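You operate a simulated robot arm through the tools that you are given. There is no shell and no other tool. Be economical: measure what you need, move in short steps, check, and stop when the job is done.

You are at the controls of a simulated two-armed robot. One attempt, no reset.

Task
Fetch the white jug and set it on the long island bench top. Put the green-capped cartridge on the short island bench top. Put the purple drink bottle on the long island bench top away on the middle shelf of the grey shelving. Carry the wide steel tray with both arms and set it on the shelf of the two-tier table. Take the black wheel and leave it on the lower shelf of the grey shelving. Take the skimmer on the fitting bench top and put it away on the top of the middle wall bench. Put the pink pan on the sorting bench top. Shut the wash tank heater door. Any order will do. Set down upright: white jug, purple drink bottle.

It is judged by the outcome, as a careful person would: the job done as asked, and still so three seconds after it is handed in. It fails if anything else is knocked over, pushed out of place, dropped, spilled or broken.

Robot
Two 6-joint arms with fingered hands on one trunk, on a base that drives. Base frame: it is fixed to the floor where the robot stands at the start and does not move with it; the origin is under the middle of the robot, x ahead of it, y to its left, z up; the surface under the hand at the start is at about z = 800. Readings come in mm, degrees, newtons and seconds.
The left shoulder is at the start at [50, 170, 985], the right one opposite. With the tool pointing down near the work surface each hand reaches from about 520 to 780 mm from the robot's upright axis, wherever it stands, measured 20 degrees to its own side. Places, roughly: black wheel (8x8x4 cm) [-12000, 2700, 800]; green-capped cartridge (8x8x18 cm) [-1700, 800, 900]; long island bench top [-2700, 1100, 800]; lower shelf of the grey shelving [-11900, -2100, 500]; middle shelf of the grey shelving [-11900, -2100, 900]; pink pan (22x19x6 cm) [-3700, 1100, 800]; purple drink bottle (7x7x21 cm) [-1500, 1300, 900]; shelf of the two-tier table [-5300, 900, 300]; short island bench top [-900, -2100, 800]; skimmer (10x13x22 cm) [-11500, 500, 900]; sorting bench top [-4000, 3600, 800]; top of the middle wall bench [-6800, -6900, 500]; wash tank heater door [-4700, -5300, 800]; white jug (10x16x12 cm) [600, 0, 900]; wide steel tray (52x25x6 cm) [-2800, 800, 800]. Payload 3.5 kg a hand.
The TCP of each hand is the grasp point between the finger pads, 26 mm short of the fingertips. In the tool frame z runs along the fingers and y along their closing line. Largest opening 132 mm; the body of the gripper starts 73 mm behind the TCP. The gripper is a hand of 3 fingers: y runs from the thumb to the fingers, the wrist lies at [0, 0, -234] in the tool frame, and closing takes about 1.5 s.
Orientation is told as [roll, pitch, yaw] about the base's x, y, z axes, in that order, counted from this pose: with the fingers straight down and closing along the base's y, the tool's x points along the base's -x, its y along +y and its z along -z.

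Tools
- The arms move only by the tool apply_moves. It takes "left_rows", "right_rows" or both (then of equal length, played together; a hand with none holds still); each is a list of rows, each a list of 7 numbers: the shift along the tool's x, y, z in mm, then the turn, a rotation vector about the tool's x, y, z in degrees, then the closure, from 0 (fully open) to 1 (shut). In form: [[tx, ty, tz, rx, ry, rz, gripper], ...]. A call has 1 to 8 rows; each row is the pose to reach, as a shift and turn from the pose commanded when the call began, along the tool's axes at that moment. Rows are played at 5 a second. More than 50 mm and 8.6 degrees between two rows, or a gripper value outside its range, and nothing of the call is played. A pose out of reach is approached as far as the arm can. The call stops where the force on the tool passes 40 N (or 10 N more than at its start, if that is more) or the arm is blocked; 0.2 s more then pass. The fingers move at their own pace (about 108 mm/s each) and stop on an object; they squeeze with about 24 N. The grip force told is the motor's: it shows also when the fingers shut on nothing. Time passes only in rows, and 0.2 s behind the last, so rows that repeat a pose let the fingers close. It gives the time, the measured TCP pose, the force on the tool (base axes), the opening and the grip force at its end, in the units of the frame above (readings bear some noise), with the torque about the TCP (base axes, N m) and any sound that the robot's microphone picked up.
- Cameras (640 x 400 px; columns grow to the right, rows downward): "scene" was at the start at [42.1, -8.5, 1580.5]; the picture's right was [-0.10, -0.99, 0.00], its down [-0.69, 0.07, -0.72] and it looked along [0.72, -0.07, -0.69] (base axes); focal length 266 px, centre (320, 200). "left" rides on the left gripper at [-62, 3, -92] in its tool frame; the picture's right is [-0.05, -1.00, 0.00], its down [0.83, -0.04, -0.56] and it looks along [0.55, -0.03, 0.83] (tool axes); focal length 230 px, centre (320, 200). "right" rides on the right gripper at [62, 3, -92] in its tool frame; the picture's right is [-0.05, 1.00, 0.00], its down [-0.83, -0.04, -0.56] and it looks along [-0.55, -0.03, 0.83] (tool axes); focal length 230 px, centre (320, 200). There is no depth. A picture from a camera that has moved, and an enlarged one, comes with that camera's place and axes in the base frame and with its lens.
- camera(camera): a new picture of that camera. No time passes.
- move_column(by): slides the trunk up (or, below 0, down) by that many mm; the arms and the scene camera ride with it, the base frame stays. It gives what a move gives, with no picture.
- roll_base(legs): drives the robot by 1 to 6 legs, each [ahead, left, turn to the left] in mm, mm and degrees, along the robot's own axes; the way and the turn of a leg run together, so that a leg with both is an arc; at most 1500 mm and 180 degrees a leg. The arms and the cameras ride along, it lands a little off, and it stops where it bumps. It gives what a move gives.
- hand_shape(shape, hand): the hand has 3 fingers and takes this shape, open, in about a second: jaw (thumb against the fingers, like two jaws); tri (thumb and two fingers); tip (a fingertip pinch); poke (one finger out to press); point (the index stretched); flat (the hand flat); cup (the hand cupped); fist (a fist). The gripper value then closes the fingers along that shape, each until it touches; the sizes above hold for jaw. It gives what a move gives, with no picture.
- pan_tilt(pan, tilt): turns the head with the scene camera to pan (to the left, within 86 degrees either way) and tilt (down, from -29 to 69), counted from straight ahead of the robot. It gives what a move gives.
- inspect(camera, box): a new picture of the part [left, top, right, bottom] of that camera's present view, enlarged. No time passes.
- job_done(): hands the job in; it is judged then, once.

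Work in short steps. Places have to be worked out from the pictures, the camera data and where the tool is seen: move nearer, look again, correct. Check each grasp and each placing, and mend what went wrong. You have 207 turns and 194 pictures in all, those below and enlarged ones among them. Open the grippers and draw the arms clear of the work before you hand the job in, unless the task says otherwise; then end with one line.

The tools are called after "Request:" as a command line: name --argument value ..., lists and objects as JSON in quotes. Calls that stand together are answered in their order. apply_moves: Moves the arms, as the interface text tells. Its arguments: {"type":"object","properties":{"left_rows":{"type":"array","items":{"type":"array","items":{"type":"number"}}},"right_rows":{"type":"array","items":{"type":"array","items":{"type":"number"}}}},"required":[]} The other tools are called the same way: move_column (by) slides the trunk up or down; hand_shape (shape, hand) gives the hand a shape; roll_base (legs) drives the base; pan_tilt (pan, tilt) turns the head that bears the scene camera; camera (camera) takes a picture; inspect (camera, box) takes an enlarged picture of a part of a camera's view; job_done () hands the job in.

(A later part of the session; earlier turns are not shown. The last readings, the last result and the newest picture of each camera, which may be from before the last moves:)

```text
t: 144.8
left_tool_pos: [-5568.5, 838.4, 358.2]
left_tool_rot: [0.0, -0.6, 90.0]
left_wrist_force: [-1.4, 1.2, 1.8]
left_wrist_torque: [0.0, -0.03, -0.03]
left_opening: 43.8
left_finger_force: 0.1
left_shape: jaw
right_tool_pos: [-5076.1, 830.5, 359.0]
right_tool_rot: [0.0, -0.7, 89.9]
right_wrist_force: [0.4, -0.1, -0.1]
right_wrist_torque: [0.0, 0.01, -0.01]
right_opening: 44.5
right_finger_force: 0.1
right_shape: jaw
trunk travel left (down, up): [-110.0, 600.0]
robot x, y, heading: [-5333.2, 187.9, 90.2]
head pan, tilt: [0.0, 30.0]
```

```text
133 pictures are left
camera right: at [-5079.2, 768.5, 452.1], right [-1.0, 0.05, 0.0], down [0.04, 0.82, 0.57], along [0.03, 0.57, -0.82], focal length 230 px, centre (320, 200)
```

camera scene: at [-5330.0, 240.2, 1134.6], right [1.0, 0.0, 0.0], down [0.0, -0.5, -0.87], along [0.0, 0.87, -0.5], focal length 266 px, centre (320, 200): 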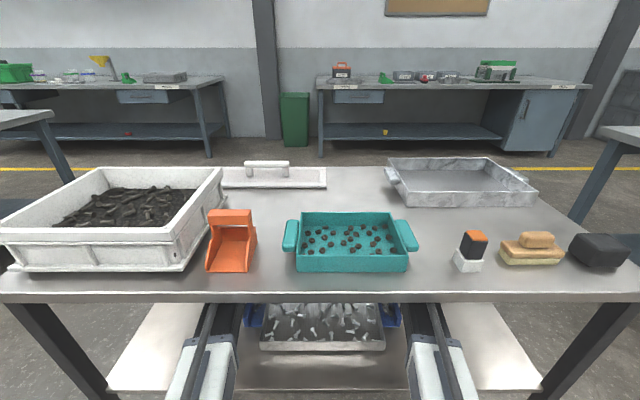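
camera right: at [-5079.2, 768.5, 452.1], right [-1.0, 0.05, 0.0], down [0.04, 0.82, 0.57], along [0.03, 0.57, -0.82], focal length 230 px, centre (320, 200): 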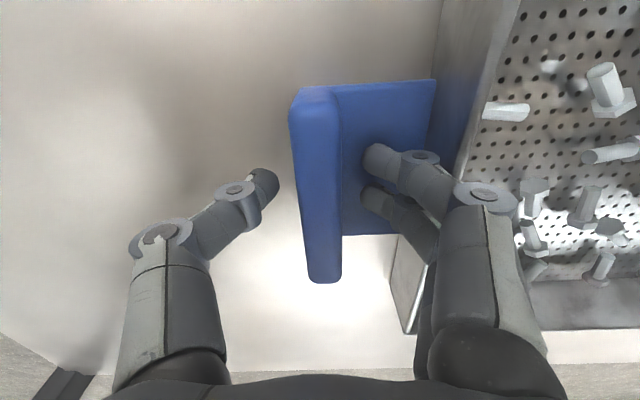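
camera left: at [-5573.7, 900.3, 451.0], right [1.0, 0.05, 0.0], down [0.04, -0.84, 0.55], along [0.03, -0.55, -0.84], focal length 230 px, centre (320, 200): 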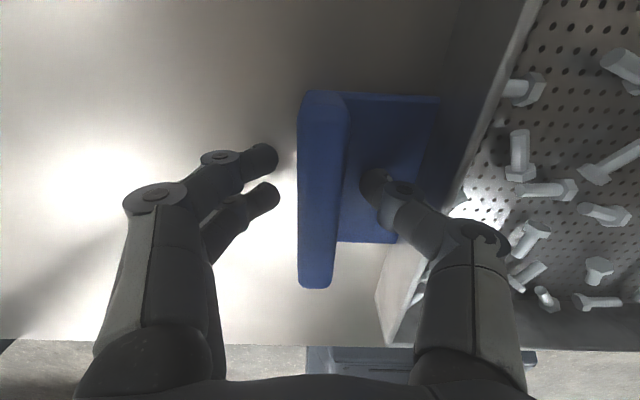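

The fingers are clear of both blades. I rise 18 mm and slide straight back 130 mm.

Request:
apply_moves --left_rows '[[0, 0, -18, 0, 0, 0, 0.66], [35, 0, -18, 0, 0, 0, 0.66], [70, 0, -18, 0, 0, 0, 0.66], [105, 0, -18, 0, 0, 0, 0.66], [130, 0, -18, 0, 0, 0, 0.66]]' --right_rows '[[0, 0, -18, 0, 0, 0, 0.66], [35, 0, -18, 0, 0, 0, 0.66], [70, 0, -18, 0, 0, 0, 0.66], [105, 0, -18, 0, 0, 0, 0.66], [130, 0, -18, 0, 0, 0, 0.66]]'

Request:
camera --camera "right"

Request:
camera --camera "left"

```text
t: 146.1
left_tool_pos: [-5570.9, 708.4, 375.2]
left_tool_rot: [0.0, -0.6, 90.1]
left_wrist_force: [0.0, 0.9, -0.5]
left_wrist_torque: [-0.02, -0.02, 0.0]
left_opening: 44.4
left_finger_force: 0.0
left_shape: jaw
right_tool_pos: [-5076.7, 698.9, 376.7]
right_tool_rot: [0.0, -0.8, 89.9]
right_wrist_force: [0.2, 0.5, 0.0]
right_wrist_torque: [0.0, 0.01, 0.02]
right_opening: 44.6
right_finger_force: 0.0
right_shape: jaw
trunk travel left (down, up): [-110.0, 600.0]
robot x, y, heading: [-5329.5, 185.4, 90.0]
head pan, tilt: [0.0, 30.0]
```

```text
132 pictures are left
camera right: at [-5079.3, 636.7, 468.4], right [-1.0, 0.05, 0.0], down [0.04, 0.82, 0.57], along [0.03, 0.57, -0.82], focal length 230 px, centre (320, 200)
```

right: 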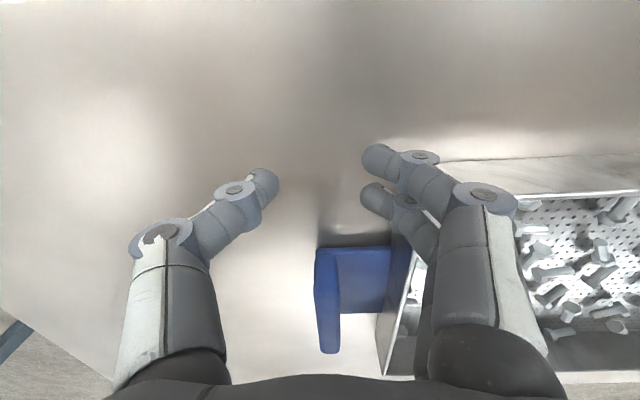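

```text
131 pictures are left
camera left: at [-5574.2, 768.6, 468.3], right [1.0, 0.05, 0.0], down [0.04, -0.84, 0.55], along [0.03, -0.55, -0.84], focal length 230 px, centre (320, 200)
```

left: 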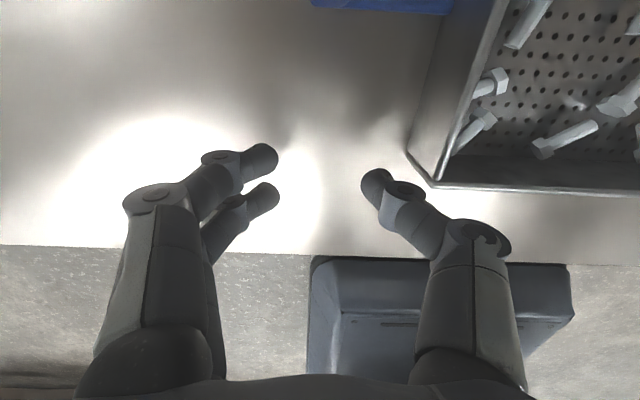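

The hands are free and the tray rests well on the shelf. I back straight out, raise the trunk again and look back at the tray.

Request:
roll_base --legs '[[-520, 0, 0]]'

Request:
camera --camera "scene"

Request:
move_column --by 400

Request:
move_column --by 190

Request:
apply_moves --left_rows '[[0, -30, -40, 0, 0, 0, 0], [0, -60, -80, 0, 0, 0, 0], [0, -75, -100, 0, 0, 0, 0]]' --right_rows '[[0, 30, -40, 0, 0, 0, 0], [0, 60, -80, 0, 0, 0, 0], [0, 75, -100, 0, 0, 0, 0]]'

Request:
pan_tilt --pan 60 --tilt 25

Request:
camera --camera "scene"

```text
t: 149.1
left_tool_pos: [-5573.0, 186.8, 375.5]
left_tool_rot: [-0.1, -0.6, 90.4]
left_wrist_force: [1.0, -0.1, 0.1]
left_wrist_torque: [0.01, -0.02, -0.02]
left_opening: 44.1
left_finger_force: 0.1
left_shape: jaw
right_tool_pos: [-5077.5, 181.3, 376.6]
right_tool_rot: [0.0, -0.8, 90.3]
right_wrist_force: [0.4, 0.9, -0.2]
right_wrist_torque: [0.02, -0.03, 0.0]
right_opening: 44.7
right_finger_force: 0.1
right_shape: jaw
trunk travel left (down, up): [-110.0, 600.0]
robot x, y, heading: [-5327.4, -329.5, 90.4]
head pan, tilt: [0.0, 30.0]
```

```text
130 pictures are left
camera scene: at [-5328.5, -280.3, 1111.5], right [1.0, 0.01, 0.0], down [0.0, -0.5, -0.87], along [-0.01, 0.87, -0.5], focal length 266 px, centre (320, 200)
```

scene: 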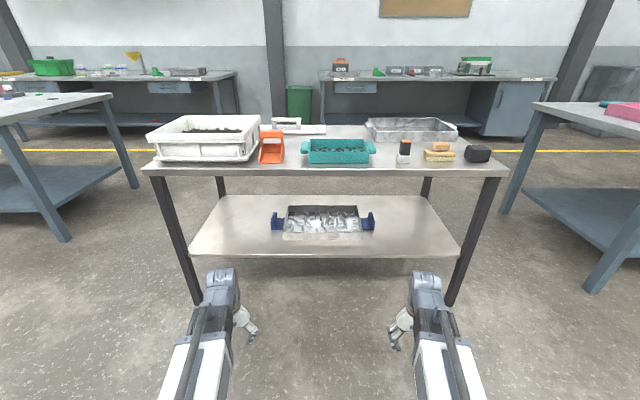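

```text
t: 152.9
left_tool_pos: [-5572.8, 186.4, 775.7]
left_tool_rot: [-0.1, -0.7, 90.4]
left_wrist_force: [0.1, 0.6, -0.5]
left_wrist_torque: [0.04, -0.01, 0.0]
left_opening: 44.5
left_finger_force: 0.0
left_shape: jaw
right_tool_pos: [-5077.3, 180.9, 775.9]
right_tool_rot: [0.1, -0.8, 90.4]
right_wrist_force: [0.4, 0.1, 1.3]
right_wrist_torque: [0.0, 0.0, 0.04]
right_opening: 44.5
right_finger_force: 0.0
right_shape: jaw
trunk travel left (down, up): [-510.0, 200.0]
robot x, y, heading: [-5329.6, -330.0, 90.3]
head pan, tilt: [0.0, 30.0]
```

```text
t: 155.0
left_tool_pos: [-5572.3, 186.3, 965.5]
left_tool_rot: [0.0, -0.6, 90.4]
left_wrist_force: [-0.4, 0.2, -0.1]
left_wrist_torque: [0.02, 0.0, 0.01]
left_opening: 44.0
left_finger_force: 0.1
left_shape: jaw
right_tool_pos: [-5077.2, 181.3, 966.3]
right_tool_rot: [0.0, -0.8, 90.4]
right_wrist_force: [-0.1, 0.5, 0.7]
right_wrist_torque: [-0.01, -0.03, 0.0]
right_opening: 44.3
right_finger_force: 0.2
right_shape: jaw
trunk travel left (down, up): [-700.0, 10.0]
robot x, y, heading: [-5330.9, -332.2, 90.2]
head pan, tilt: [0.0, 30.0]
```

```text
t: 155.8
left_tool_pos: [-5495.1, 188.0, 1065.4]
left_tool_rot: [0.1, -0.5, 90.4]
left_wrist_force: [0.1, 0.0, 0.2]
left_wrist_torque: [0.0, 0.01, -0.03]
left_opening: 131.7
left_finger_force: 0.1
left_shape: jaw
right_tool_pos: [-5153.0, 177.9, 1067.5]
right_tool_rot: [0.0, -0.8, 90.4]
right_wrist_force: [0.2, 0.7, -0.2]
right_wrist_torque: [-0.03, -0.02, -0.01]
right_opening: 131.9
right_finger_force: 0.0
right_shape: jaw
trunk travel left (down, up): [-700.0, 10.0]
robot x, y, heading: [-5329.9, -327.7, 90.3]
head pan, tilt: [0.0, 30.0]
```

```text
t: 157.1
left_tool_pos: [-5496.8, 186.6, 1065.6]
left_tool_rot: [0.1, -0.7, 90.4]
left_wrist_force: [0.2, 0.7, -1.1]
left_wrist_torque: [0.01, 0.0, -0.01]
left_opening: 132.0
left_finger_force: 0.1
left_shape: jaw
right_tool_pos: [-5153.0, 178.5, 1067.1]
right_tool_rot: [-0.1, -0.8, 90.3]
right_wrist_force: [0.6, 0.1, -0.3]
right_wrist_torque: [-0.03, -0.01, -0.03]
right_opening: 131.9
right_finger_force: 0.0
right_shape: jaw
trunk travel left (down, up): [-700.0, 10.0]
robot x, y, heading: [-5327.4, -332.7, 90.6]
head pan, tilt: [60.0, 25.0]
```

```text
129 pictures are left
camera scene: at [-5407.9, -325.2, 1709.4], right [0.49, 0.87, 0.0], down [0.37, -0.21, -0.91], along [-0.79, 0.45, -0.42], focal length 266 px, centre (320, 200)
```

scene: 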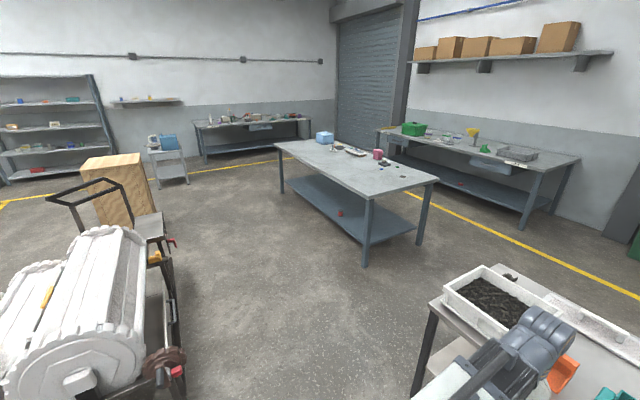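

The tray sits squarely on the shelf. For the pan I go round the table's west side through the corridor to the aisle north of the island.

Request:
roll_base --legs '[[400, 0, -0.4], [0, 1150, 0], [1500, 0, 0], [750, 0, 0], [0, 0, -90], [0, 0, -90]]'

Request:
pan_tilt --pan 50 --tilt 25

Request:
camera --camera "scene"

```text
t: 183.5
left_tool_pos: [-6331.0, 1830.3, 1066.8]
left_tool_rot: [0.0, -0.7, -87.9]
left_wrist_force: [0.1, 0.2, -0.6]
left_wrist_torque: [-0.01, 0.01, -0.03]
left_opening: 131.9
left_finger_force: 0.0
left_shape: jaw
right_tool_pos: [-6673.7, 1826.7, 1066.5]
right_tool_rot: [0.0, -0.8, -87.9]
right_wrist_force: [0.7, -0.7, -0.8]
right_wrist_torque: [-0.01, 0.01, 0.03]
right_opening: 131.8
right_finger_force: 0.0
right_shape: jaw
trunk travel left (down, up): [-700.0, 10.0]
robot x, y, heading: [-6516.9, 2343.4, -87.7]
head pan, tilt: [60.0, 25.0]
```

```text
t: 184.2
left_tool_pos: [-6331.6, 1830.5, 1065.4]
left_tool_rot: [0.1, -0.6, -87.8]
left_wrist_force: [-0.6, 0.0, 0.1]
left_wrist_torque: [-0.01, 0.0, 0.04]
left_opening: 131.8
left_finger_force: 0.1
left_shape: jaw
right_tool_pos: [-6674.3, 1829.0, 1066.5]
right_tool_rot: [0.1, -0.8, -88.0]
right_wrist_force: [0.5, -0.4, -0.1]
right_wrist_torque: [0.01, 0.02, 0.02]
right_opening: 132.0
right_finger_force: 0.2
right_shape: jaw
trunk travel left (down, up): [-700.0, 10.0]
robot x, y, heading: [-6514.9, 2344.6, -87.7]
head pan, tilt: [50.0, 25.0]
```

```text
128 pictures are left
camera scene: at [-6443.6, 2325.7, 1709.4], right [-0.61, -0.79, 0.0], down [-0.33, 0.26, -0.91], along [0.72, -0.56, -0.42], focal length 266 px, centre (320, 200)
```

scene: 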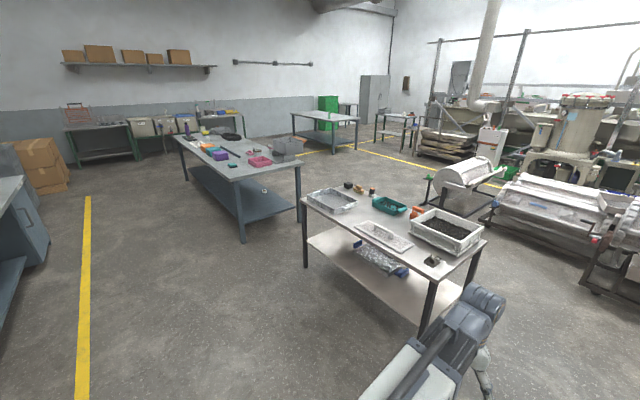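

The aisle is clear. I correct the heading and drive east to stand north of the pan, facing south.

Request:
roll_base --legs '[[0, 0, -2.3], [0, 1400, 0], [0, 1350, 0], [250, 0, 0]]'

Request:
pan_tilt --pan 0 --tilt 40

Request:
camera --camera "scene"

```text
t: 199.3
left_tool_pos: [-3620.7, 1549.9, 1065.6]
left_tool_rot: [0.0, -0.5, -90.6]
left_wrist_force: [0.4, -0.2, 0.4]
left_wrist_torque: [0.0, 0.01, -0.02]
left_opening: 131.8
left_finger_force: 0.0
left_shape: jaw
right_tool_pos: [-3963.4, 1563.0, 1065.9]
right_tool_rot: [0.0, -0.8, -90.6]
right_wrist_force: [-1.4, 0.2, 0.5]
right_wrist_torque: [0.03, -0.02, 0.0]
right_opening: 132.0
right_finger_force: 0.0
right_shape: jaw
trunk travel left (down, up): [-700.0, 10.0]
robot x, y, heading: [-3781.1, 2070.1, -90.4]
head pan, tilt: [50.0, 25.0]
```

```text
t: 200.5
left_tool_pos: [-3621.0, 1550.7, 1064.8]
left_tool_rot: [0.1, -0.6, -90.5]
left_wrist_force: [-0.1, 0.1, 0.5]
left_wrist_torque: [0.02, 0.01, -0.01]
left_opening: 131.9
left_finger_force: 0.1
left_shape: jaw
right_tool_pos: [-3963.8, 1564.0, 1066.9]
right_tool_rot: [0.0, -0.8, -90.6]
right_wrist_force: [0.7, -0.4, -0.6]
right_wrist_torque: [-0.01, 0.03, -0.03]
right_opening: 132.0
right_finger_force: 0.0
right_shape: jaw
trunk travel left (down, up): [-700.0, 10.0]
robot x, y, heading: [-3779.9, 2068.7, -90.6]
head pan, tilt: [0.0, 40.0]
```

```text
127 pictures are left
camera scene: at [-3780.6, 2025.0, 1686.1], right [-1.0, 0.01, 0.0], down [0.01, 0.64, -0.77], along [-0.01, -0.77, -0.64], focal length 266 px, centre (320, 200)
```

scene: 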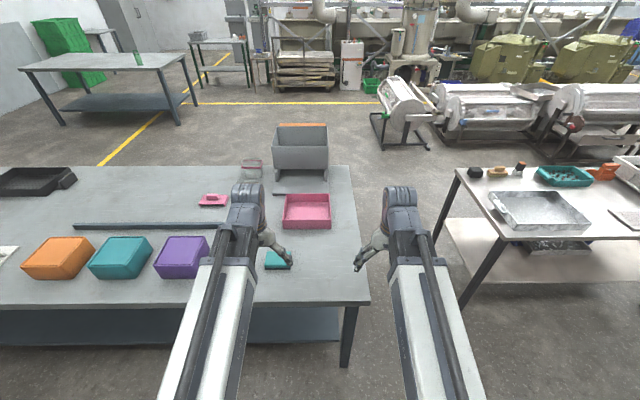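

Request:
inspect --camera "scene" --box '[220, 160, 380, 290]'

```text
3.08 times, centred on (300, 225) of scene
camera zoom: at [-3780.6, 2025.0, 1686.1], right [-1.0, 0.01, 0.0], down [0.01, 0.64, -0.77], along [-0.01, -0.77, -0.64], focal length 817 px, centre (382, 123)
```

zoom: 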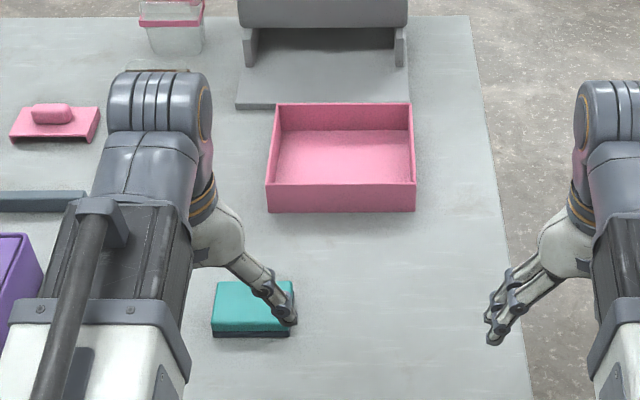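

The pan is a plain pink box: x -3841 to -3624, y 980 to 1169, with its top near z 860. I will lift it with both hands, one on each side wall, so I drive in and centre on it.

Request:
roll_base --legs '[[218, 48, 0.6]]'

Request:
apply_moves --left_rows '[[-45, -5, 0, 0, 0, 0, 0.5], [-90, -10, 0, 0, 0, 0, 0.6], [-135, -15, 0, 0, 0, 0, 0.6]]' --right_rows '[[-45, 5, 0, 0, 0, 0, 0.5], [-90, 10, 0, 0, 0, 0, 0.6], [-135, 15, 0, 0, 0, 0, 0.6]]'

Request:
camera --camera "scene"

Request:
camera --camera "right"

```text
t: 202.2
left_tool_pos: [-3567.9, 1330.3, 1065.1]
left_tool_rot: [0.0, -0.5, -89.8]
left_wrist_force: [0.2, -0.1, 0.2]
left_wrist_torque: [0.05, -0.02, -0.01]
left_opening: 132.0
left_finger_force: 0.2
left_shape: jaw
right_tool_pos: [-3909.9, 1339.0, 1066.4]
right_tool_rot: [-0.1, -0.8, -89.8]
right_wrist_force: [-0.9, 0.7, -0.1]
right_wrist_torque: [0.01, 0.01, 0.0]
right_opening: 132.0
right_finger_force: 0.2
right_shape: jaw
trunk travel left (down, up): [-700.0, 10.0]
robot x, y, heading: [-3732.3, 1849.4, -89.9]
head pan, tilt: [0.0, 40.0]
```

```text
t: 203.0
left_tool_pos: [-3582.3, 1193.9, 1066.7]
left_tool_rot: [-0.1, -0.5, -89.8]
left_wrist_force: [0.1, -0.7, 0.5]
left_wrist_torque: [0.02, -0.03, -0.01]
left_opening: 53.6
left_finger_force: 0.0
left_shape: jaw
right_tool_pos: [-3896.1, 1202.7, 1069.2]
right_tool_rot: [0.0, -0.8, -89.7]
right_wrist_force: [0.7, 0.2, 0.2]
right_wrist_torque: [0.0, 0.05, -0.03]
right_opening: 53.6
right_finger_force: 0.0
right_shape: jaw
trunk travel left (down, up): [-700.0, 10.0]
robot x, y, heading: [-3734.1, 1851.7, -89.9]
head pan, tilt: [0.0, 40.0]
```

```text
125 pictures are left
camera scene: at [-3733.7, 1802.7, 1686.0], right [-1.0, 0.0, 0.0], down [0.0, 0.64, -0.77], along [0.0, -0.77, -0.64], focal length 266 px, centre (320, 200)
```

scene: 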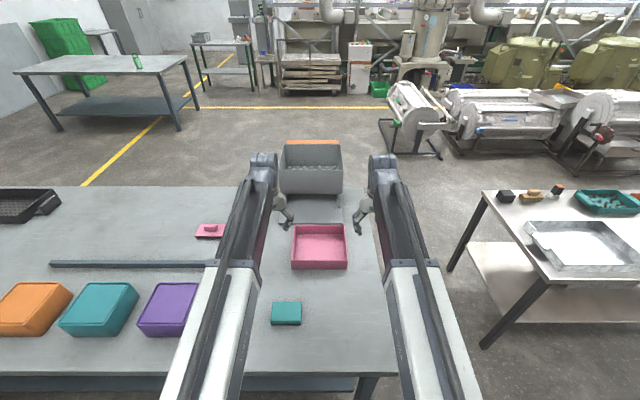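

```text
124 pictures are left
camera right: at [-3893.0, 1265.1, 1161.1], right [1.0, -0.05, 0.0], down [-0.04, -0.82, 0.57], along [-0.03, -0.57, -0.82], focal length 230 px, centre (320, 200)
```

right: 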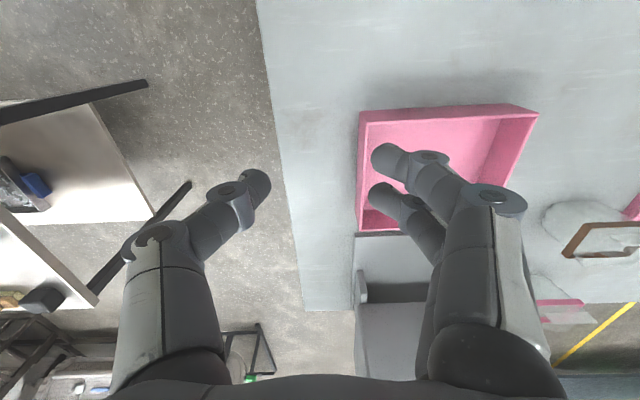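

From the right hand's view the side walls are at x≈-3841 and x≈-3629. I move both hands over them at y 1110 and part of the way down.

Request:
apply_moves --left_rows '[[-28, -16, 10, 0, 0, 0, 0.6], [-56, -32, 20, 0, 0, 0, 0.6], [-84, -47, 35, 0, 0, 0, 0.6], [-84, -47, 75, 0, 0, 0, 0.6], [-84, -47, 110, 0, 0, 0, 0.6], [-84, -47, 146, 0, 0, 0, 0.6]]' --right_rows '[[-31, 18, 10, 0, 0, 0, 0.6], [-62, 36, 20, 0, 0, 0, 0.6], [-93, 55, 35, 0, 0, 0, 0.6], [-93, 55, 75, 0, 0, 0, 0.6], [-93, 55, 110, 0, 0, 0, 0.6], [-93, 55, 148, 0, 0, 0, 0.6]]'

Request:
camera --camera "right"

Request:
camera --camera "left"

```text
t: 204.4
left_tool_pos: [-3630.9, 1111.0, 920.9]
left_tool_rot: [0.0, -0.7, -89.8]
left_wrist_force: [-0.3, -0.3, 0.3]
left_wrist_torque: [0.03, 0.01, -0.04]
left_opening: 53.1
left_finger_force: 0.1
left_shape: jaw
right_tool_pos: [-3840.1, 1110.3, 922.1]
right_tool_rot: [0.1, -1.0, -89.8]
right_wrist_force: [0.4, 0.8, -0.4]
right_wrist_torque: [0.01, 0.0, 0.0]
right_opening: 53.2
right_finger_force: 0.0
right_shape: jaw
trunk travel left (down, up): [-700.0, 10.0]
robot x, y, heading: [-3731.5, 1854.5, -90.1]
head pan, tilt: [0.0, 40.0]
```

```text
123 pictures are left
camera right: at [-3836.9, 1174.5, 1013.7], right [1.0, -0.05, 0.0], down [-0.04, -0.82, 0.57], along [-0.03, -0.57, -0.82], focal length 230 px, centre (320, 200)
```

right: 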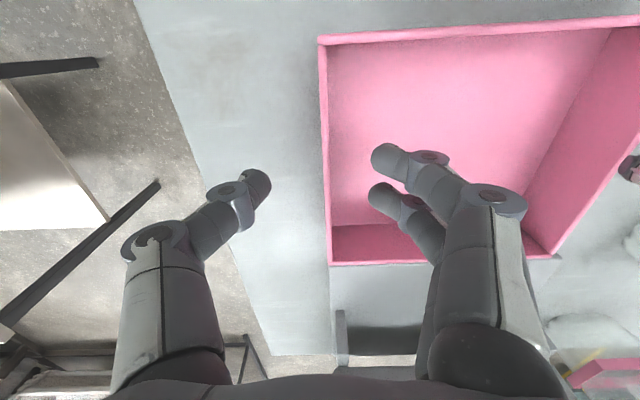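

```text
122 pictures are left
camera left: at [-3626.9, 1050.7, 1014.2], right [-1.0, -0.06, 0.0], down [-0.05, 0.84, 0.55], along [-0.03, 0.55, -0.84], focal length 230 px, centre (320, 200)
```

left: 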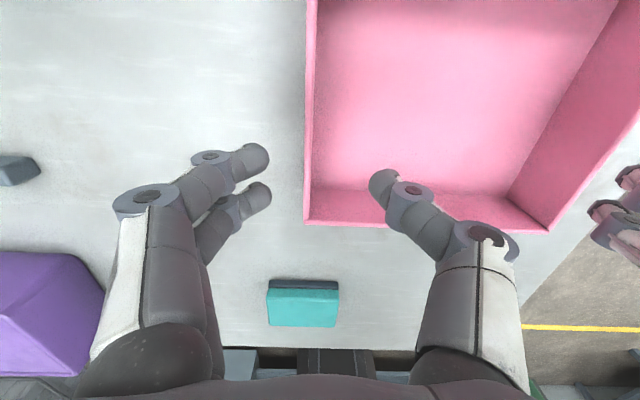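

The hands straddle the walls, and the left one needs 7 mm to the east. I go down to z≈846 and close.

Request:
apply_moves --left_rows '[[0, 7, 0, 0, 0, 0, 0.6], [0, 7, 30, 0, 0, 0, 0.6], [0, 7, 55, 0, 0, 0, 0.6], [0, 7, 75, 0, 0, 0, 0.6], [0, 7, 75, 0, 0, 0, 1], [0, 7, 75, 0, 0, 0, 1], [0, 7, 75, 0, 0, 0, 1], [0, 7, 75, 0, 0, 0, 1]]' --right_rows '[[0, 1, 0, 0, 0, 0, 0.6], [0, 1, 30, 0, 0, 0, 0.6], [0, 1, 55, 0, 0, 0, 0.6], [0, 1, 76, 0, 0, 0, 0.6], [0, 1, 76, 0, 0, 0, 1], [0, 1, 76, 0, 0, 0, 1], [0, 1, 76, 0, 0, 0, 1], [0, 1, 76, 0, 0, 0, 1]]'

Request:
camera --camera "right"

Request:
camera --camera "left"

```text
t: 206.2
left_tool_pos: [-3621.2, 1117.2, 848.0]
left_tool_rot: [0.0, -0.5, -89.7]
left_wrist_force: [0.1, 0.7, -0.1]
left_wrist_torque: [-0.01, 0.01, -0.01]
left_opening: 0.2
left_finger_force: 23.7
left_shape: jaw
left hand out of reach, approached as far as the arm can: row 4, 5, 6, 7, 8
right_tool_pos: [-3838.5, 1114.8, 845.9]
right_tool_rot: [0.1, -1.0, -89.8]
right_wrist_force: [0.9, -0.2, -0.4]
right_wrist_torque: [0.0, -0.04, -0.01]
right_opening: 0.3
right_finger_force: 24.3
right_shape: jaw
right hand out of reach, approached as far as the arm can: row 4, 5, 6, 7, 8
trunk travel left (down, up): [-700.0, 10.0]
robot x, y, heading: [-3737.9, 1848.4, -89.6]
head pan, tilt: [0.0, 40.0]
```

```text
121 pictures are left
camera right: at [-3836.1, 1177.8, 937.9], right [1.0, -0.05, 0.0], down [-0.04, -0.82, 0.57], along [-0.03, -0.57, -0.82], focal length 230 px, centre (320, 200)
```

right: 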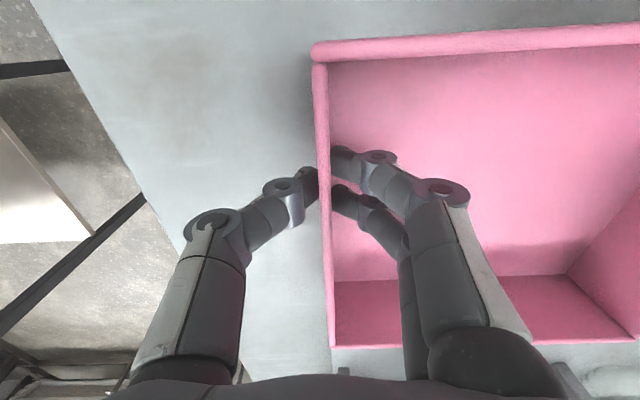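

```text
120 pictures are left
camera left: at [-3618.3, 1056.5, 940.7], right [-1.0, -0.06, 0.0], down [-0.05, 0.84, 0.55], along [-0.03, 0.55, -0.84], focal length 230 px, centre (320, 200)
```

left: 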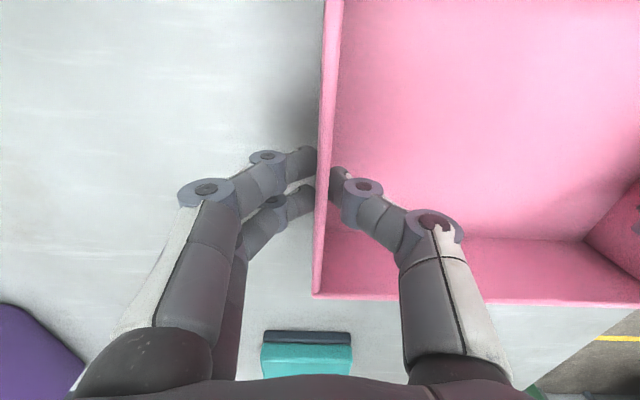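

The walls are thin and both hands have shut on them. I lift a little with both arms and check.

Request:
apply_moves --left_rows '[[0, 0, -15, 0, 0, 0, 1], [0, 0, -30, 0, 0, 0, 1], [0, 0, -45, 0, 0, 0, 1], [0, 0, -60, 0, 0, 0, 1]]' --right_rows '[[0, 0, -15, 0, 0, 0, 1], [0, 0, -30, 0, 0, 0, 1], [0, 0, -45, 0, 0, 0, 1], [0, 0, -60, 0, 0, 0, 1]]'

Request:
camera --camera "right"

Request:
camera --camera "scene"

```text
t: 207.2
left_tool_pos: [-3620.9, 1118.3, 908.2]
left_tool_rot: [0.1, -0.4, -89.8]
left_wrist_force: [-2.1, -0.6, -1.4]
left_wrist_torque: [0.05, 0.0, -0.01]
left_opening: 0.0
left_finger_force: 24.5
left_shape: jaw
right_tool_pos: [-3839.0, 1114.9, 906.0]
right_tool_rot: [0.0, -0.8, -89.8]
right_wrist_force: [2.5, -0.8, -1.2]
right_wrist_torque: [0.05, -0.09, 0.01]
right_opening: 0.5
right_finger_force: 23.8
right_shape: jaw
trunk travel left (down, up): [-700.0, 10.0]
robot x, y, heading: [-3733.5, 1852.1, -89.8]
head pan, tilt: [0.0, 40.0]
```

```text
119 pictures are left
camera right: at [-3836.4, 1178.2, 998.5], right [1.0, -0.05, 0.0], down [-0.04, -0.82, 0.57], along [-0.03, -0.57, -0.82], focal length 230 px, centre (320, 200)
```

right: 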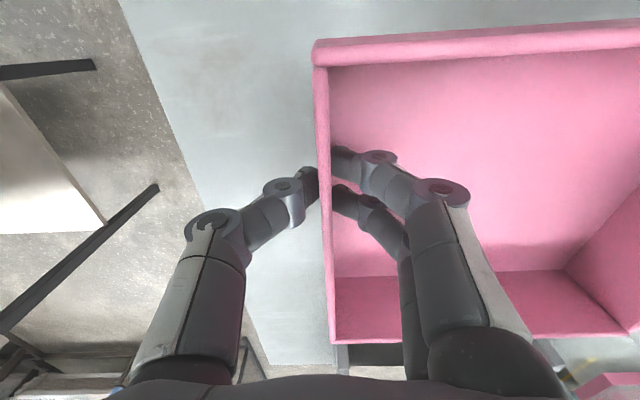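

```text
118 pictures are left
camera scene: at [-3733.7, 1803.7, 1686.1], right [-1.0, 0.0, 0.0], down [0.0, 0.64, -0.77], along [0.0, -0.77, -0.64], focal length 266 px, centre (320, 200)
```

scene: 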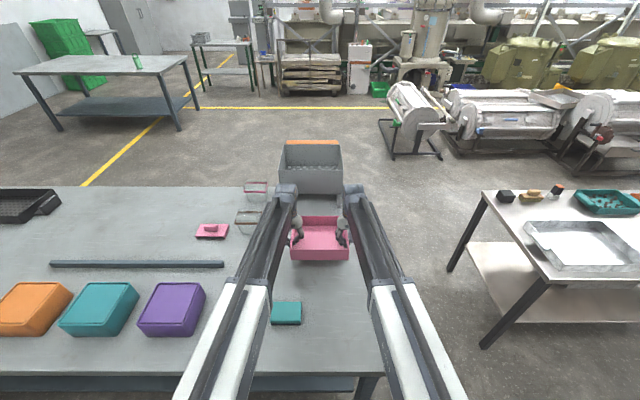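

The pan is held by both hands and is light. I raise it and draw it closer, back into the aisle, turn to the north and look at the sorting bench.

Request:
apply_moves --left_rows '[[0, 0, -25, 0, 0, 0, 1], [0, 0, -50, 0, 0, 0, 1], [20, 0, -75, 0, 0, 0, 1], [50, 0, -90, 0, 0, 0, 1], [80, 0, -90, 0, 0, 0, 1]]' --right_rows '[[0, 0, -25, 0, 0, 0, 1], [0, 0, -50, 0, 0, 0, 1], [20, 0, -75, 0, 0, 0, 1], [50, 0, -90, 0, 0, 0, 1], [80, 0, -90, 0, 0, 0, 1]]'

Request:
roll_base --legs '[[-450, 0, 0], [0, 0, 90], [0, 0, 90]]'

Request:
camera --camera "scene"

```text
t: 208.4
left_tool_pos: [-3620.7, 1199.3, 996.4]
left_tool_rot: [0.1, -0.6, -89.8]
left_wrist_force: [0.1, 1.3, -1.7]
left_wrist_torque: [0.07, 0.01, 0.01]
left_opening: 0.1
left_finger_force: 24.2
left_shape: jaw
right_tool_pos: [-3839.7, 1197.8, 997.7]
right_tool_rot: [-0.1, -0.8, -89.8]
right_wrist_force: [0.0, 0.0, -0.8]
right_wrist_torque: [0.07, -0.01, -0.02]
right_opening: 0.4
right_finger_force: 24.6
right_shape: jaw
trunk travel left (down, up): [-700.0, 10.0]
robot x, y, heading: [-3732.6, 1846.4, -89.7]
head pan, tilt: [0.0, 40.0]
```

```text
t: 218.9
left_tool_pos: [-3903.1, 2944.6, 996.9]
left_tool_rot: [0.0, -0.5, 95.1]
left_wrist_force: [-1.1, -0.2, -1.7]
left_wrist_torque: [-0.03, 0.04, -0.03]
left_opening: 0.1
left_finger_force: 23.5
left_shape: jaw
right_tool_pos: [-3686.5, 2963.6, 995.4]
right_tool_rot: [0.0, -0.8, 95.0]
right_wrist_force: [0.1, -0.1, -1.6]
right_wrist_torque: [-0.04, 0.01, -0.02]
right_opening: 0.4
right_finger_force: 24.0
right_shape: jaw
trunk travel left (down, up): [-700.0, 10.0]
robot x, y, heading: [-3736.8, 2299.7, 94.9]
head pan, tilt: [0.0, 40.0]
```

```text
117 pictures are left
camera scene: at [-3740.3, 2348.5, 1686.1], right [1.0, 0.09, 0.0], down [0.06, -0.64, -0.77], along [-0.07, 0.76, -0.64], focal length 266 px, centre (320, 200)
```

scene: 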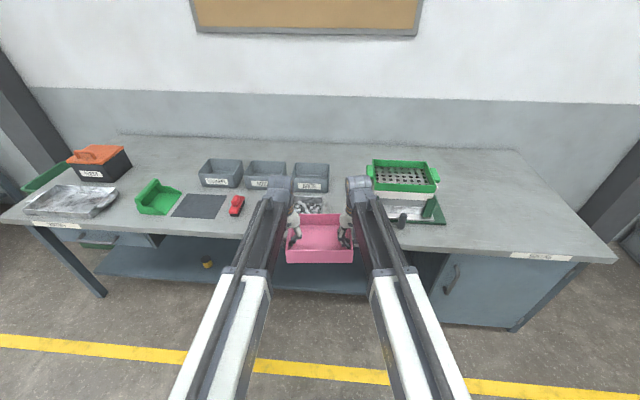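

There is free room at the right end of the sorting bench, around [-2900, 3300] (front edge y≈3140). I straighten, strafe right and drive in.

Request:
roll_base --legs '[[0, 0, -5], [0, -840, 0], [300, 0, 0]]'

Request:
camera --camera "scene"

```text
t: 225.6
left_tool_pos: [-2981.7, 3250.5, 996.0]
left_tool_rot: [0.0, -0.6, 89.5]
left_wrist_force: [-1.1, 1.0, -1.5]
left_wrist_torque: [-0.08, 0.07, -0.03]
left_opening: 0.0
left_finger_force: 24.5
left_shape: jaw
right_tool_pos: [-2762.4, 3248.4, 995.9]
right_tool_rot: [-0.1, -0.8, 89.4]
right_wrist_force: [0.2, 0.0, -1.2]
right_wrist_torque: [-0.03, -0.01, 0.01]
right_opening: 0.2
right_finger_force: 23.8
right_shape: jaw
trunk travel left (down, up): [-700.0, 10.0]
robot x, y, heading: [-2878.7, 2598.2, 89.5]
head pan, tilt: [0.0, 40.0]
```

```text
116 pictures are left
camera scene: at [-2877.2, 2643.0, 1686.0], right [1.0, -0.01, 0.0], down [-0.01, -0.64, -0.77], along [0.01, 0.77, -0.64], focal length 266 px, centre (320, 200)
```

scene: 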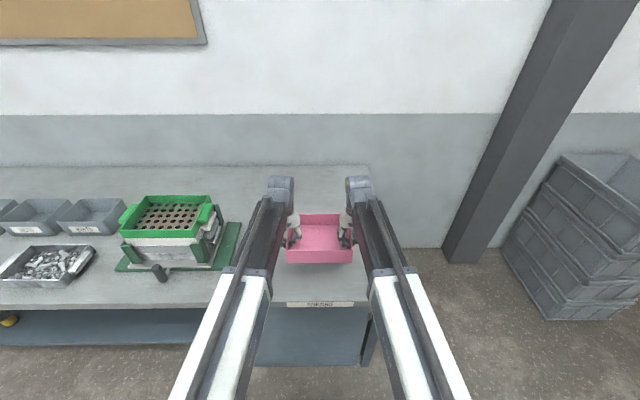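

The pan is over the bench, but near its right end, so I shift 60 mm left and 25 mm ahead. Then I lower it with the trunk.

Request:
roll_base --legs '[[25, 60, 0.5]]'

Request:
move_column --by -138

Request:
camera --camera "scene"

```text
t: 226.6
left_tool_pos: [-3048.4, 3274.3, 995.8]
left_tool_rot: [-0.2, -0.5, 89.9]
left_wrist_force: [-1.0, -0.1, -2.3]
left_wrist_torque: [-0.08, -0.01, 0.01]
left_opening: 0.0
left_finger_force: 24.1
left_shape: jaw
right_tool_pos: [-2832.6, 3274.0, 995.6]
right_tool_rot: [-0.1, -0.9, 89.9]
right_wrist_force: [0.8, 0.7, -1.8]
right_wrist_torque: [-0.04, -0.01, -0.02]
right_opening: 0.1
right_finger_force: 23.8
right_shape: jaw
trunk travel left (down, up): [-700.0, 10.0]
robot x, y, heading: [-2940.5, 2623.6, 89.9]
head pan, tilt: [0.0, 40.0]
```

```text
t: 228.2
left_tool_pos: [-3048.8, 3273.8, 858.1]
left_tool_rot: [0.1, -0.5, 89.9]
left_wrist_force: [-0.5, -0.8, -2.5]
left_wrist_torque: [-0.03, 0.03, -0.02]
left_opening: 0.2
left_finger_force: 23.9
left_shape: jaw
right_tool_pos: [-2829.8, 3274.7, 858.4]
right_tool_rot: [0.0, -0.8, 89.9]
right_wrist_force: [0.9, -0.1, -1.5]
right_wrist_torque: [-0.05, 0.03, -0.01]
right_opening: 0.4
right_finger_force: 24.2
right_shape: jaw
trunk travel left (down, up): [-562.0, 148.0]
robot x, y, heading: [-2942.3, 2624.2, 89.9]
head pan, tilt: [0.0, 40.0]
```

```text
115 pictures are left
camera scene: at [-2938.3, 2666.9, 1548.1], right [1.0, 0.0, 0.0], down [0.0, -0.64, -0.77], along [0.0, 0.77, -0.64], focal length 266 px, centre (320, 200)
```

scene: 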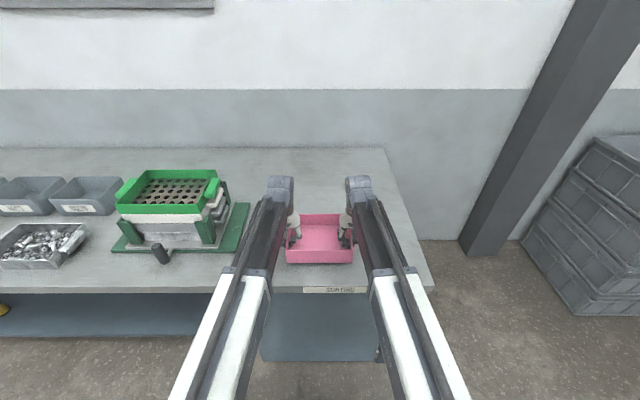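

I lower it the last few mm.

Request:
move_column --by -7

Request:
move_column --by -3

```text
t: 228.8
left_tool_pos: [-3048.3, 3273.5, 852.0]
left_tool_rot: [0.0, -0.7, 89.9]
left_wrist_force: [0.3, -1.2, -0.9]
left_wrist_torque: [0.01, 0.03, -0.04]
left_opening: 0.2
left_finger_force: 24.1
left_shape: jaw
right_tool_pos: [-2830.2, 3275.0, 851.5]
right_tool_rot: [0.0, -0.8, 89.9]
right_wrist_force: [-0.2, -0.4, -2.4]
right_wrist_torque: [0.03, 0.03, 0.0]
right_opening: 0.1
right_finger_force: 23.5
right_shape: jaw
trunk travel left (down, up): [-555.0, 155.0]
robot x, y, heading: [-2939.1, 2620.7, 90.0]
head pan, tilt: [0.0, 40.0]
```

```text
t: 229.3
left_tool_pos: [-3049.5, 3274.0, 848.1]
left_tool_rot: [0.0, -0.5, 90.0]
left_wrist_force: [-0.4, -0.1, -0.5]
left_wrist_torque: [0.04, 0.0, -0.02]
left_opening: 0.0
left_finger_force: 24.0
left_shape: jaw
right_tool_pos: [-2828.9, 3274.8, 848.4]
right_tool_rot: [0.1, -0.8, 89.9]
right_wrist_force: [0.1, -0.2, -2.1]
right_wrist_torque: [0.04, 0.0, -0.01]
right_opening: 0.5
right_finger_force: 23.5
right_shape: jaw
trunk travel left (down, up): [-552.0, 158.0]
robot x, y, heading: [-2938.5, 2621.3, 90.1]
head pan, tilt: [0.0, 40.0]
```

Request:
move_column --by -4

```text
t: 229.9
left_tool_pos: [-3048.1, 3273.3, 846.4]
left_tool_rot: [0.0, -0.7, 89.9]
left_wrist_force: [-0.4, 0.9, 14.8]
left_wrist_torque: [0.06, 0.06, -0.01]
left_opening: 0.5
left_finger_force: 23.9
left_shape: jaw
right_tool_pos: [-2830.6, 3274.5, 844.6]
right_tool_rot: [0.0, -0.8, 90.0]
right_wrist_force: [0.4, 1.7, 1.8]
right_wrist_torque: [0.08, 0.01, 0.02]
right_opening: 0.1
right_finger_force: 23.9
right_shape: jaw
trunk travel left (down, up): [-548.0, 162.0]
robot x, y, heading: [-2940.9, 2618.3, 90.0]
head pan, tilt: [0.0, 40.0]
```

The pan is resting on the bench. I open both hands moderately and rise.

Request:
apply_moves --left_rows '[[0, 0, 0, 0, 0, 0, 0.8], [0, 0, 0, 0, 0, 0, 0.6], [0, 0, 0, 0, 0, 0, 0.6], [0, 0, -40, 0, 0, 0, 0.6], [0, 0, -85, 0, 0, 0, 0.6], [0, 0, -130, 0, 0, 0, 0.6], [0, 0, -170, 0, 0, 0, 0.6]]' --right_rows '[[0, 0, 0, 0, 0, 0, 0.8], [0, 0, 0, 0, 0, 0, 0.6], [0, 0, 0, 0, 0, 0, 0.6], [0, 0, -40, 0, 0, 0, 0.6], [0, 0, -85, 0, 0, 0, 0.6], [0, 0, -130, 0, 0, 0, 0.6], [0, 0, -170, 0, 0, 0, 0.6]]'

Request:
camera --camera "scene"

```text
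t: 231.5
left_tool_pos: [-3048.0, 3272.2, 1014.2]
left_tool_rot: [0.0, -0.5, 89.9]
left_wrist_force: [1.6, -0.6, -0.4]
left_wrist_torque: [-0.01, 0.03, -0.01]
left_opening: 52.4
left_finger_force: 0.1
left_shape: jaw
right_tool_pos: [-2829.1, 3271.2, 1014.7]
right_tool_rot: [-0.1, -0.8, 90.0]
right_wrist_force: [-0.6, 0.1, -0.3]
right_wrist_torque: [0.01, -0.01, 0.02]
right_opening: 52.2
right_finger_force: 0.1
right_shape: jaw
trunk travel left (down, up): [-548.0, 162.0]
robot x, y, heading: [-2937.2, 2619.1, 90.0]
head pan, tilt: [0.0, 40.0]
```

```text
114 pictures are left
camera scene: at [-2938.3, 2666.5, 1534.0], right [1.0, 0.0, 0.0], down [0.0, -0.64, -0.77], along [0.0, 0.77, -0.64], focal length 266 px, centre (320, 200)
```

scene: 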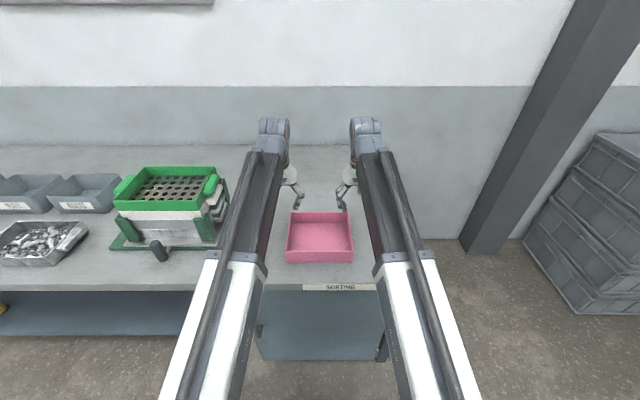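

The pan is placed. Next comes the bottle, which I will take with the left hand held level, so it can go between shelves. I drive to the island's north side near it.

Request:
roll_base --legs '[[-300, 0, 0], [0, 0, -90], [0, 0, -90], [0, 1300, 0]]'

Request:
move_column --by 52

Request:
camera --camera "scene"

```text
t: 247.2
left_tool_pos: [-1542.0, 1688.5, 1013.5]
left_tool_rot: [0.0, -0.5, -89.0]
left_wrist_force: [0.6, 0.0, -1.0]
left_wrist_torque: [0.0, -0.01, 0.0]
left_opening: 52.3
left_finger_force: 0.1
left_shape: jaw
right_tool_pos: [-1760.7, 1684.3, 1014.2]
right_tool_rot: [0.0, -0.8, -89.0]
right_wrist_force: [-0.3, 0.3, -0.5]
right_wrist_torque: [0.03, -0.02, 0.02]
right_opening: 52.2
right_finger_force: 0.0
right_shape: jaw
trunk travel left (down, up): [-548.0, 162.0]
robot x, y, heading: [-1664.7, 2340.1, -89.0]
head pan, tilt: [0.0, 40.0]
```

```text
t: 248.1
left_tool_pos: [-1541.7, 1689.6, 1066.8]
left_tool_rot: [0.1, -0.6, -89.0]
left_wrist_force: [0.5, -0.3, -0.2]
left_wrist_torque: [-0.01, 0.0, 0.03]
left_opening: 52.3
left_finger_force: 0.0
left_shape: jaw
right_tool_pos: [-1759.9, 1683.2, 1066.4]
right_tool_rot: [0.0, -0.7, -89.1]
right_wrist_force: [0.2, 0.2, -0.6]
right_wrist_torque: [0.01, -0.01, 0.0]
right_opening: 52.4
right_finger_force: 0.0
right_shape: jaw
trunk travel left (down, up): [-600.0, 110.0]
robot x, y, heading: [-1662.6, 2338.0, -89.2]
head pan, tilt: [0.0, 40.0]
```

```text
113 pictures are left
camera scene: at [-1662.5, 2291.4, 1586.1], right [-1.0, -0.02, 0.0], down [-0.01, 0.64, -0.77], along [0.01, -0.77, -0.64], focal length 266 px, centre (320, 200)
```

scene: 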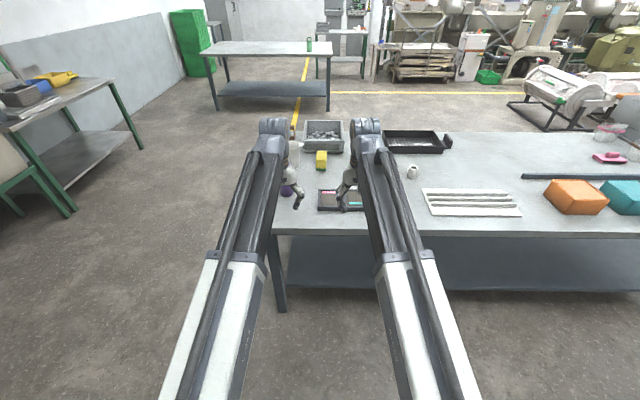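

The bottle is hidden behind the left arm. I pitch the left hand forward to level in stages, still north of the table edge.

Request:
apply_moves --left_rows '[[-13, 7, 0, 0, -8.5, 0, 0], [-26, 14, 0, 0, -17, 0, 0], [-39, 21, 0, 0, -25.5, 0, 0], [-52, 28, 0, 0, -34, 0, 0], [-65, 35, 0, 0, -42.5, 0, 0], [-78, 42, 0, 0, -51, 0, 0], [-91, 49, 0, 0, -59.5, 0, 0], [-104, 56, 0, 0, -68, 0, 0]]'

Request:
camera --camera "left"

Request:
camera --camera "scene"

```text
t: 249.9
left_tool_pos: [-1484.5, 1586.6, 1065.9]
left_tool_rot: [0.0, -68.7, -88.9]
left_wrist_force: [0.2, 0.3, 0.1]
left_wrist_torque: [0.0, 0.02, 0.01]
left_opening: 132.0
left_finger_force: 0.0
left_shape: jaw
right_tool_pos: [-1760.4, 1684.0, 1065.7]
right_tool_rot: [0.0, -0.9, -89.1]
right_wrist_force: [0.1, 0.7, 0.0]
right_wrist_torque: [-0.01, -0.01, 0.01]
right_opening: 52.3
right_finger_force: 0.2
right_shape: jaw
trunk travel left (down, up): [-600.0, 110.0]
robot x, y, heading: [-1662.7, 2342.0, -88.7]
head pan, tilt: [0.0, 40.0]
```

```text
112 pictures are left
camera left: at [-1482.9, 1649.5, 1157.5], right [-1.0, -0.04, 0.05], down [-0.06, 0.82, -0.57], along [-0.02, -0.57, -0.82], focal length 230 px, centre (320, 200)
```

left: 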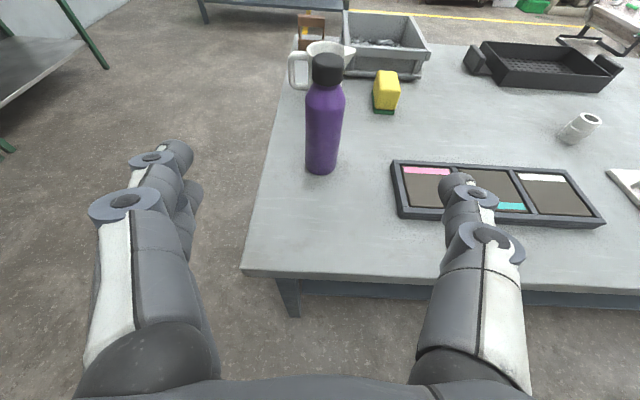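

```text
111 pictures are left
camera scene: at [-1662.4, 2291.5, 1586.1], right [-1.0, -0.02, 0.0], down [-0.01, 0.64, -0.77], along [0.01, -0.77, -0.64], focal length 266 px, centre (320, 200)
```

scene: 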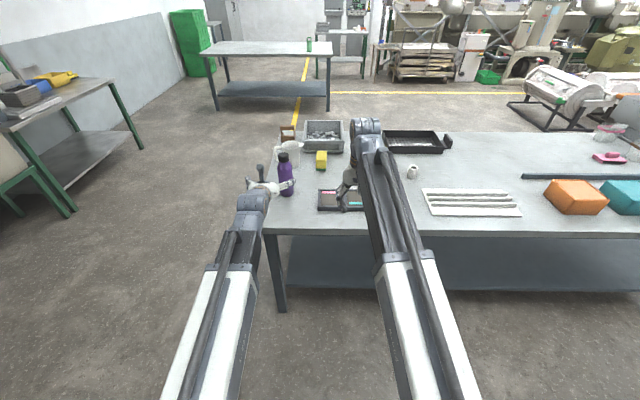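

The bottle stands at about [-1487, 1318], its cap top at z≈1017. I bring the hand fully level and lower it to z≈890 just off the table edge.

Request:
apply_moves --left_rows '[[35, 0, 7, 0, -4, 0, 0], [70, 0, 14, 0, -8, 0, 0], [105, 0, 21, 0, -12, 0, 0], [140, 0, 29, 0, -16, 0, 0], [175, 0, 36, 0, -17, 0, 0]]'

Request:
camera --camera "left"

```text
t: 251.1
left_tool_pos: [-1486.4, 1617.0, 891.1]
left_tool_rot: [0.0, -85.7, -88.9]
left_wrist_force: [-0.3, 0.4, -0.5]
left_wrist_torque: [0.0, 0.0, 0.0]
left_opening: 131.8
left_finger_force: 0.0
left_shape: jaw
right_tool_pos: [-1759.6, 1685.1, 1066.8]
right_tool_rot: [0.0, -0.8, -88.9]
right_wrist_force: [0.0, -0.4, -0.2]
right_wrist_torque: [-0.04, 0.01, -0.02]
right_opening: 52.6
right_finger_force: 0.0
right_shape: jaw
trunk travel left (down, up): [-600.0, 110.0]
robot x, y, heading: [-1664.5, 2337.2, -89.1]
head pan, tilt: [0.0, 40.0]
```

```text
110 pictures are left
camera left: at [-1485.3, 1705.2, 959.2], right [-1.0, -0.02, 0.05], down [-0.05, 0.62, -0.79], along [-0.01, -0.79, -0.62], focal length 230 px, centre (320, 200)
```

left: 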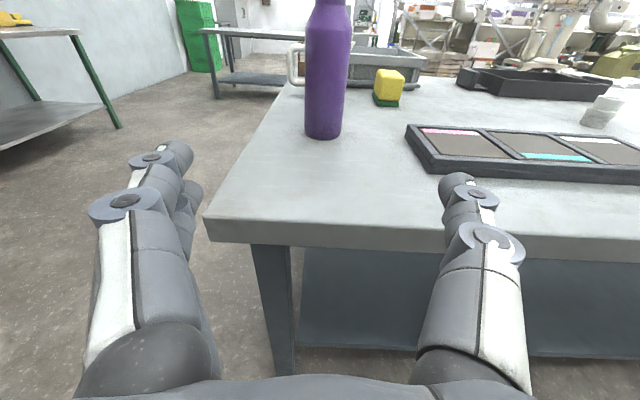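

The bottle's centre is at about [-1489, 1295]. I drive forward 290 mm so that the open hand comes around it, then check.

Request:
roll_base --legs '[[285, -8, 0]]'

Request:
camera --camera "left"

Request:
inspect --camera "scene" --box '[200, 140, 400, 265]'

```text
t: 253.1
left_tool_pos: [-1491.8, 1335.1, 890.4]
left_tool_rot: [-0.3, -85.3, -89.0]
left_wrist_force: [-1.2, 0.4, -0.5]
left_wrist_torque: [0.0, 0.01, 0.02]
left_opening: 131.9
left_finger_force: 0.0
left_shape: jaw
right_tool_pos: [-1766.1, 1404.1, 1066.0]
right_tool_rot: [0.0, -0.9, -89.1]
right_wrist_force: [-0.6, -0.2, -0.3]
right_wrist_torque: [0.0, 0.01, 0.01]
right_opening: 52.1
right_finger_force: 0.2
right_shape: jaw
trunk travel left (down, up): [-600.0, 110.0]
robot x, y, heading: [-1665.0, 2053.9, -89.0]
head pan, tilt: [0.0, 40.0]
```

```text
109 pictures are left
camera left: at [-1490.4, 1423.4, 959.1], right [-1.0, -0.02, 0.05], down [-0.05, 0.62, -0.79], along [-0.02, -0.79, -0.62], focal length 230 px, centre (320, 200)
```

left: 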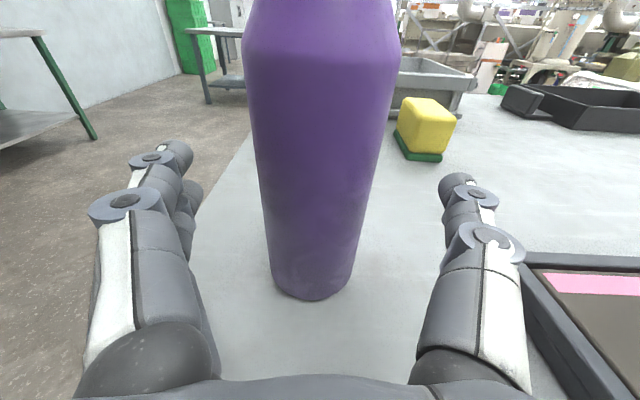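

```text
3.20 times, centred on (300, 202) of scene
camera zoom: at [-1665.7, 2010.2, 1586.1], right [-1.0, -0.01, 0.0], down [-0.01, 0.64, -0.77], along [0.01, -0.77, -0.64], focal length 850 px, centre (384, 192)
```

zoom: 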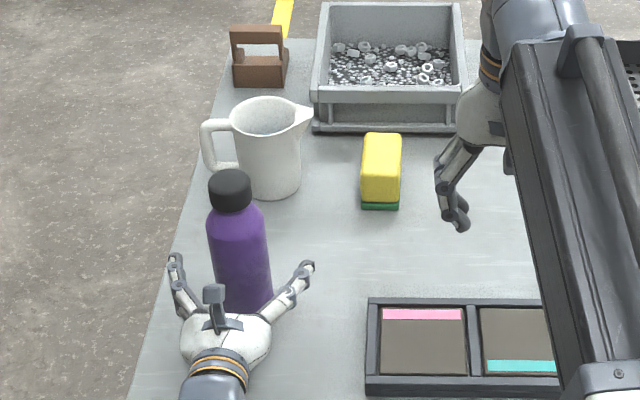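

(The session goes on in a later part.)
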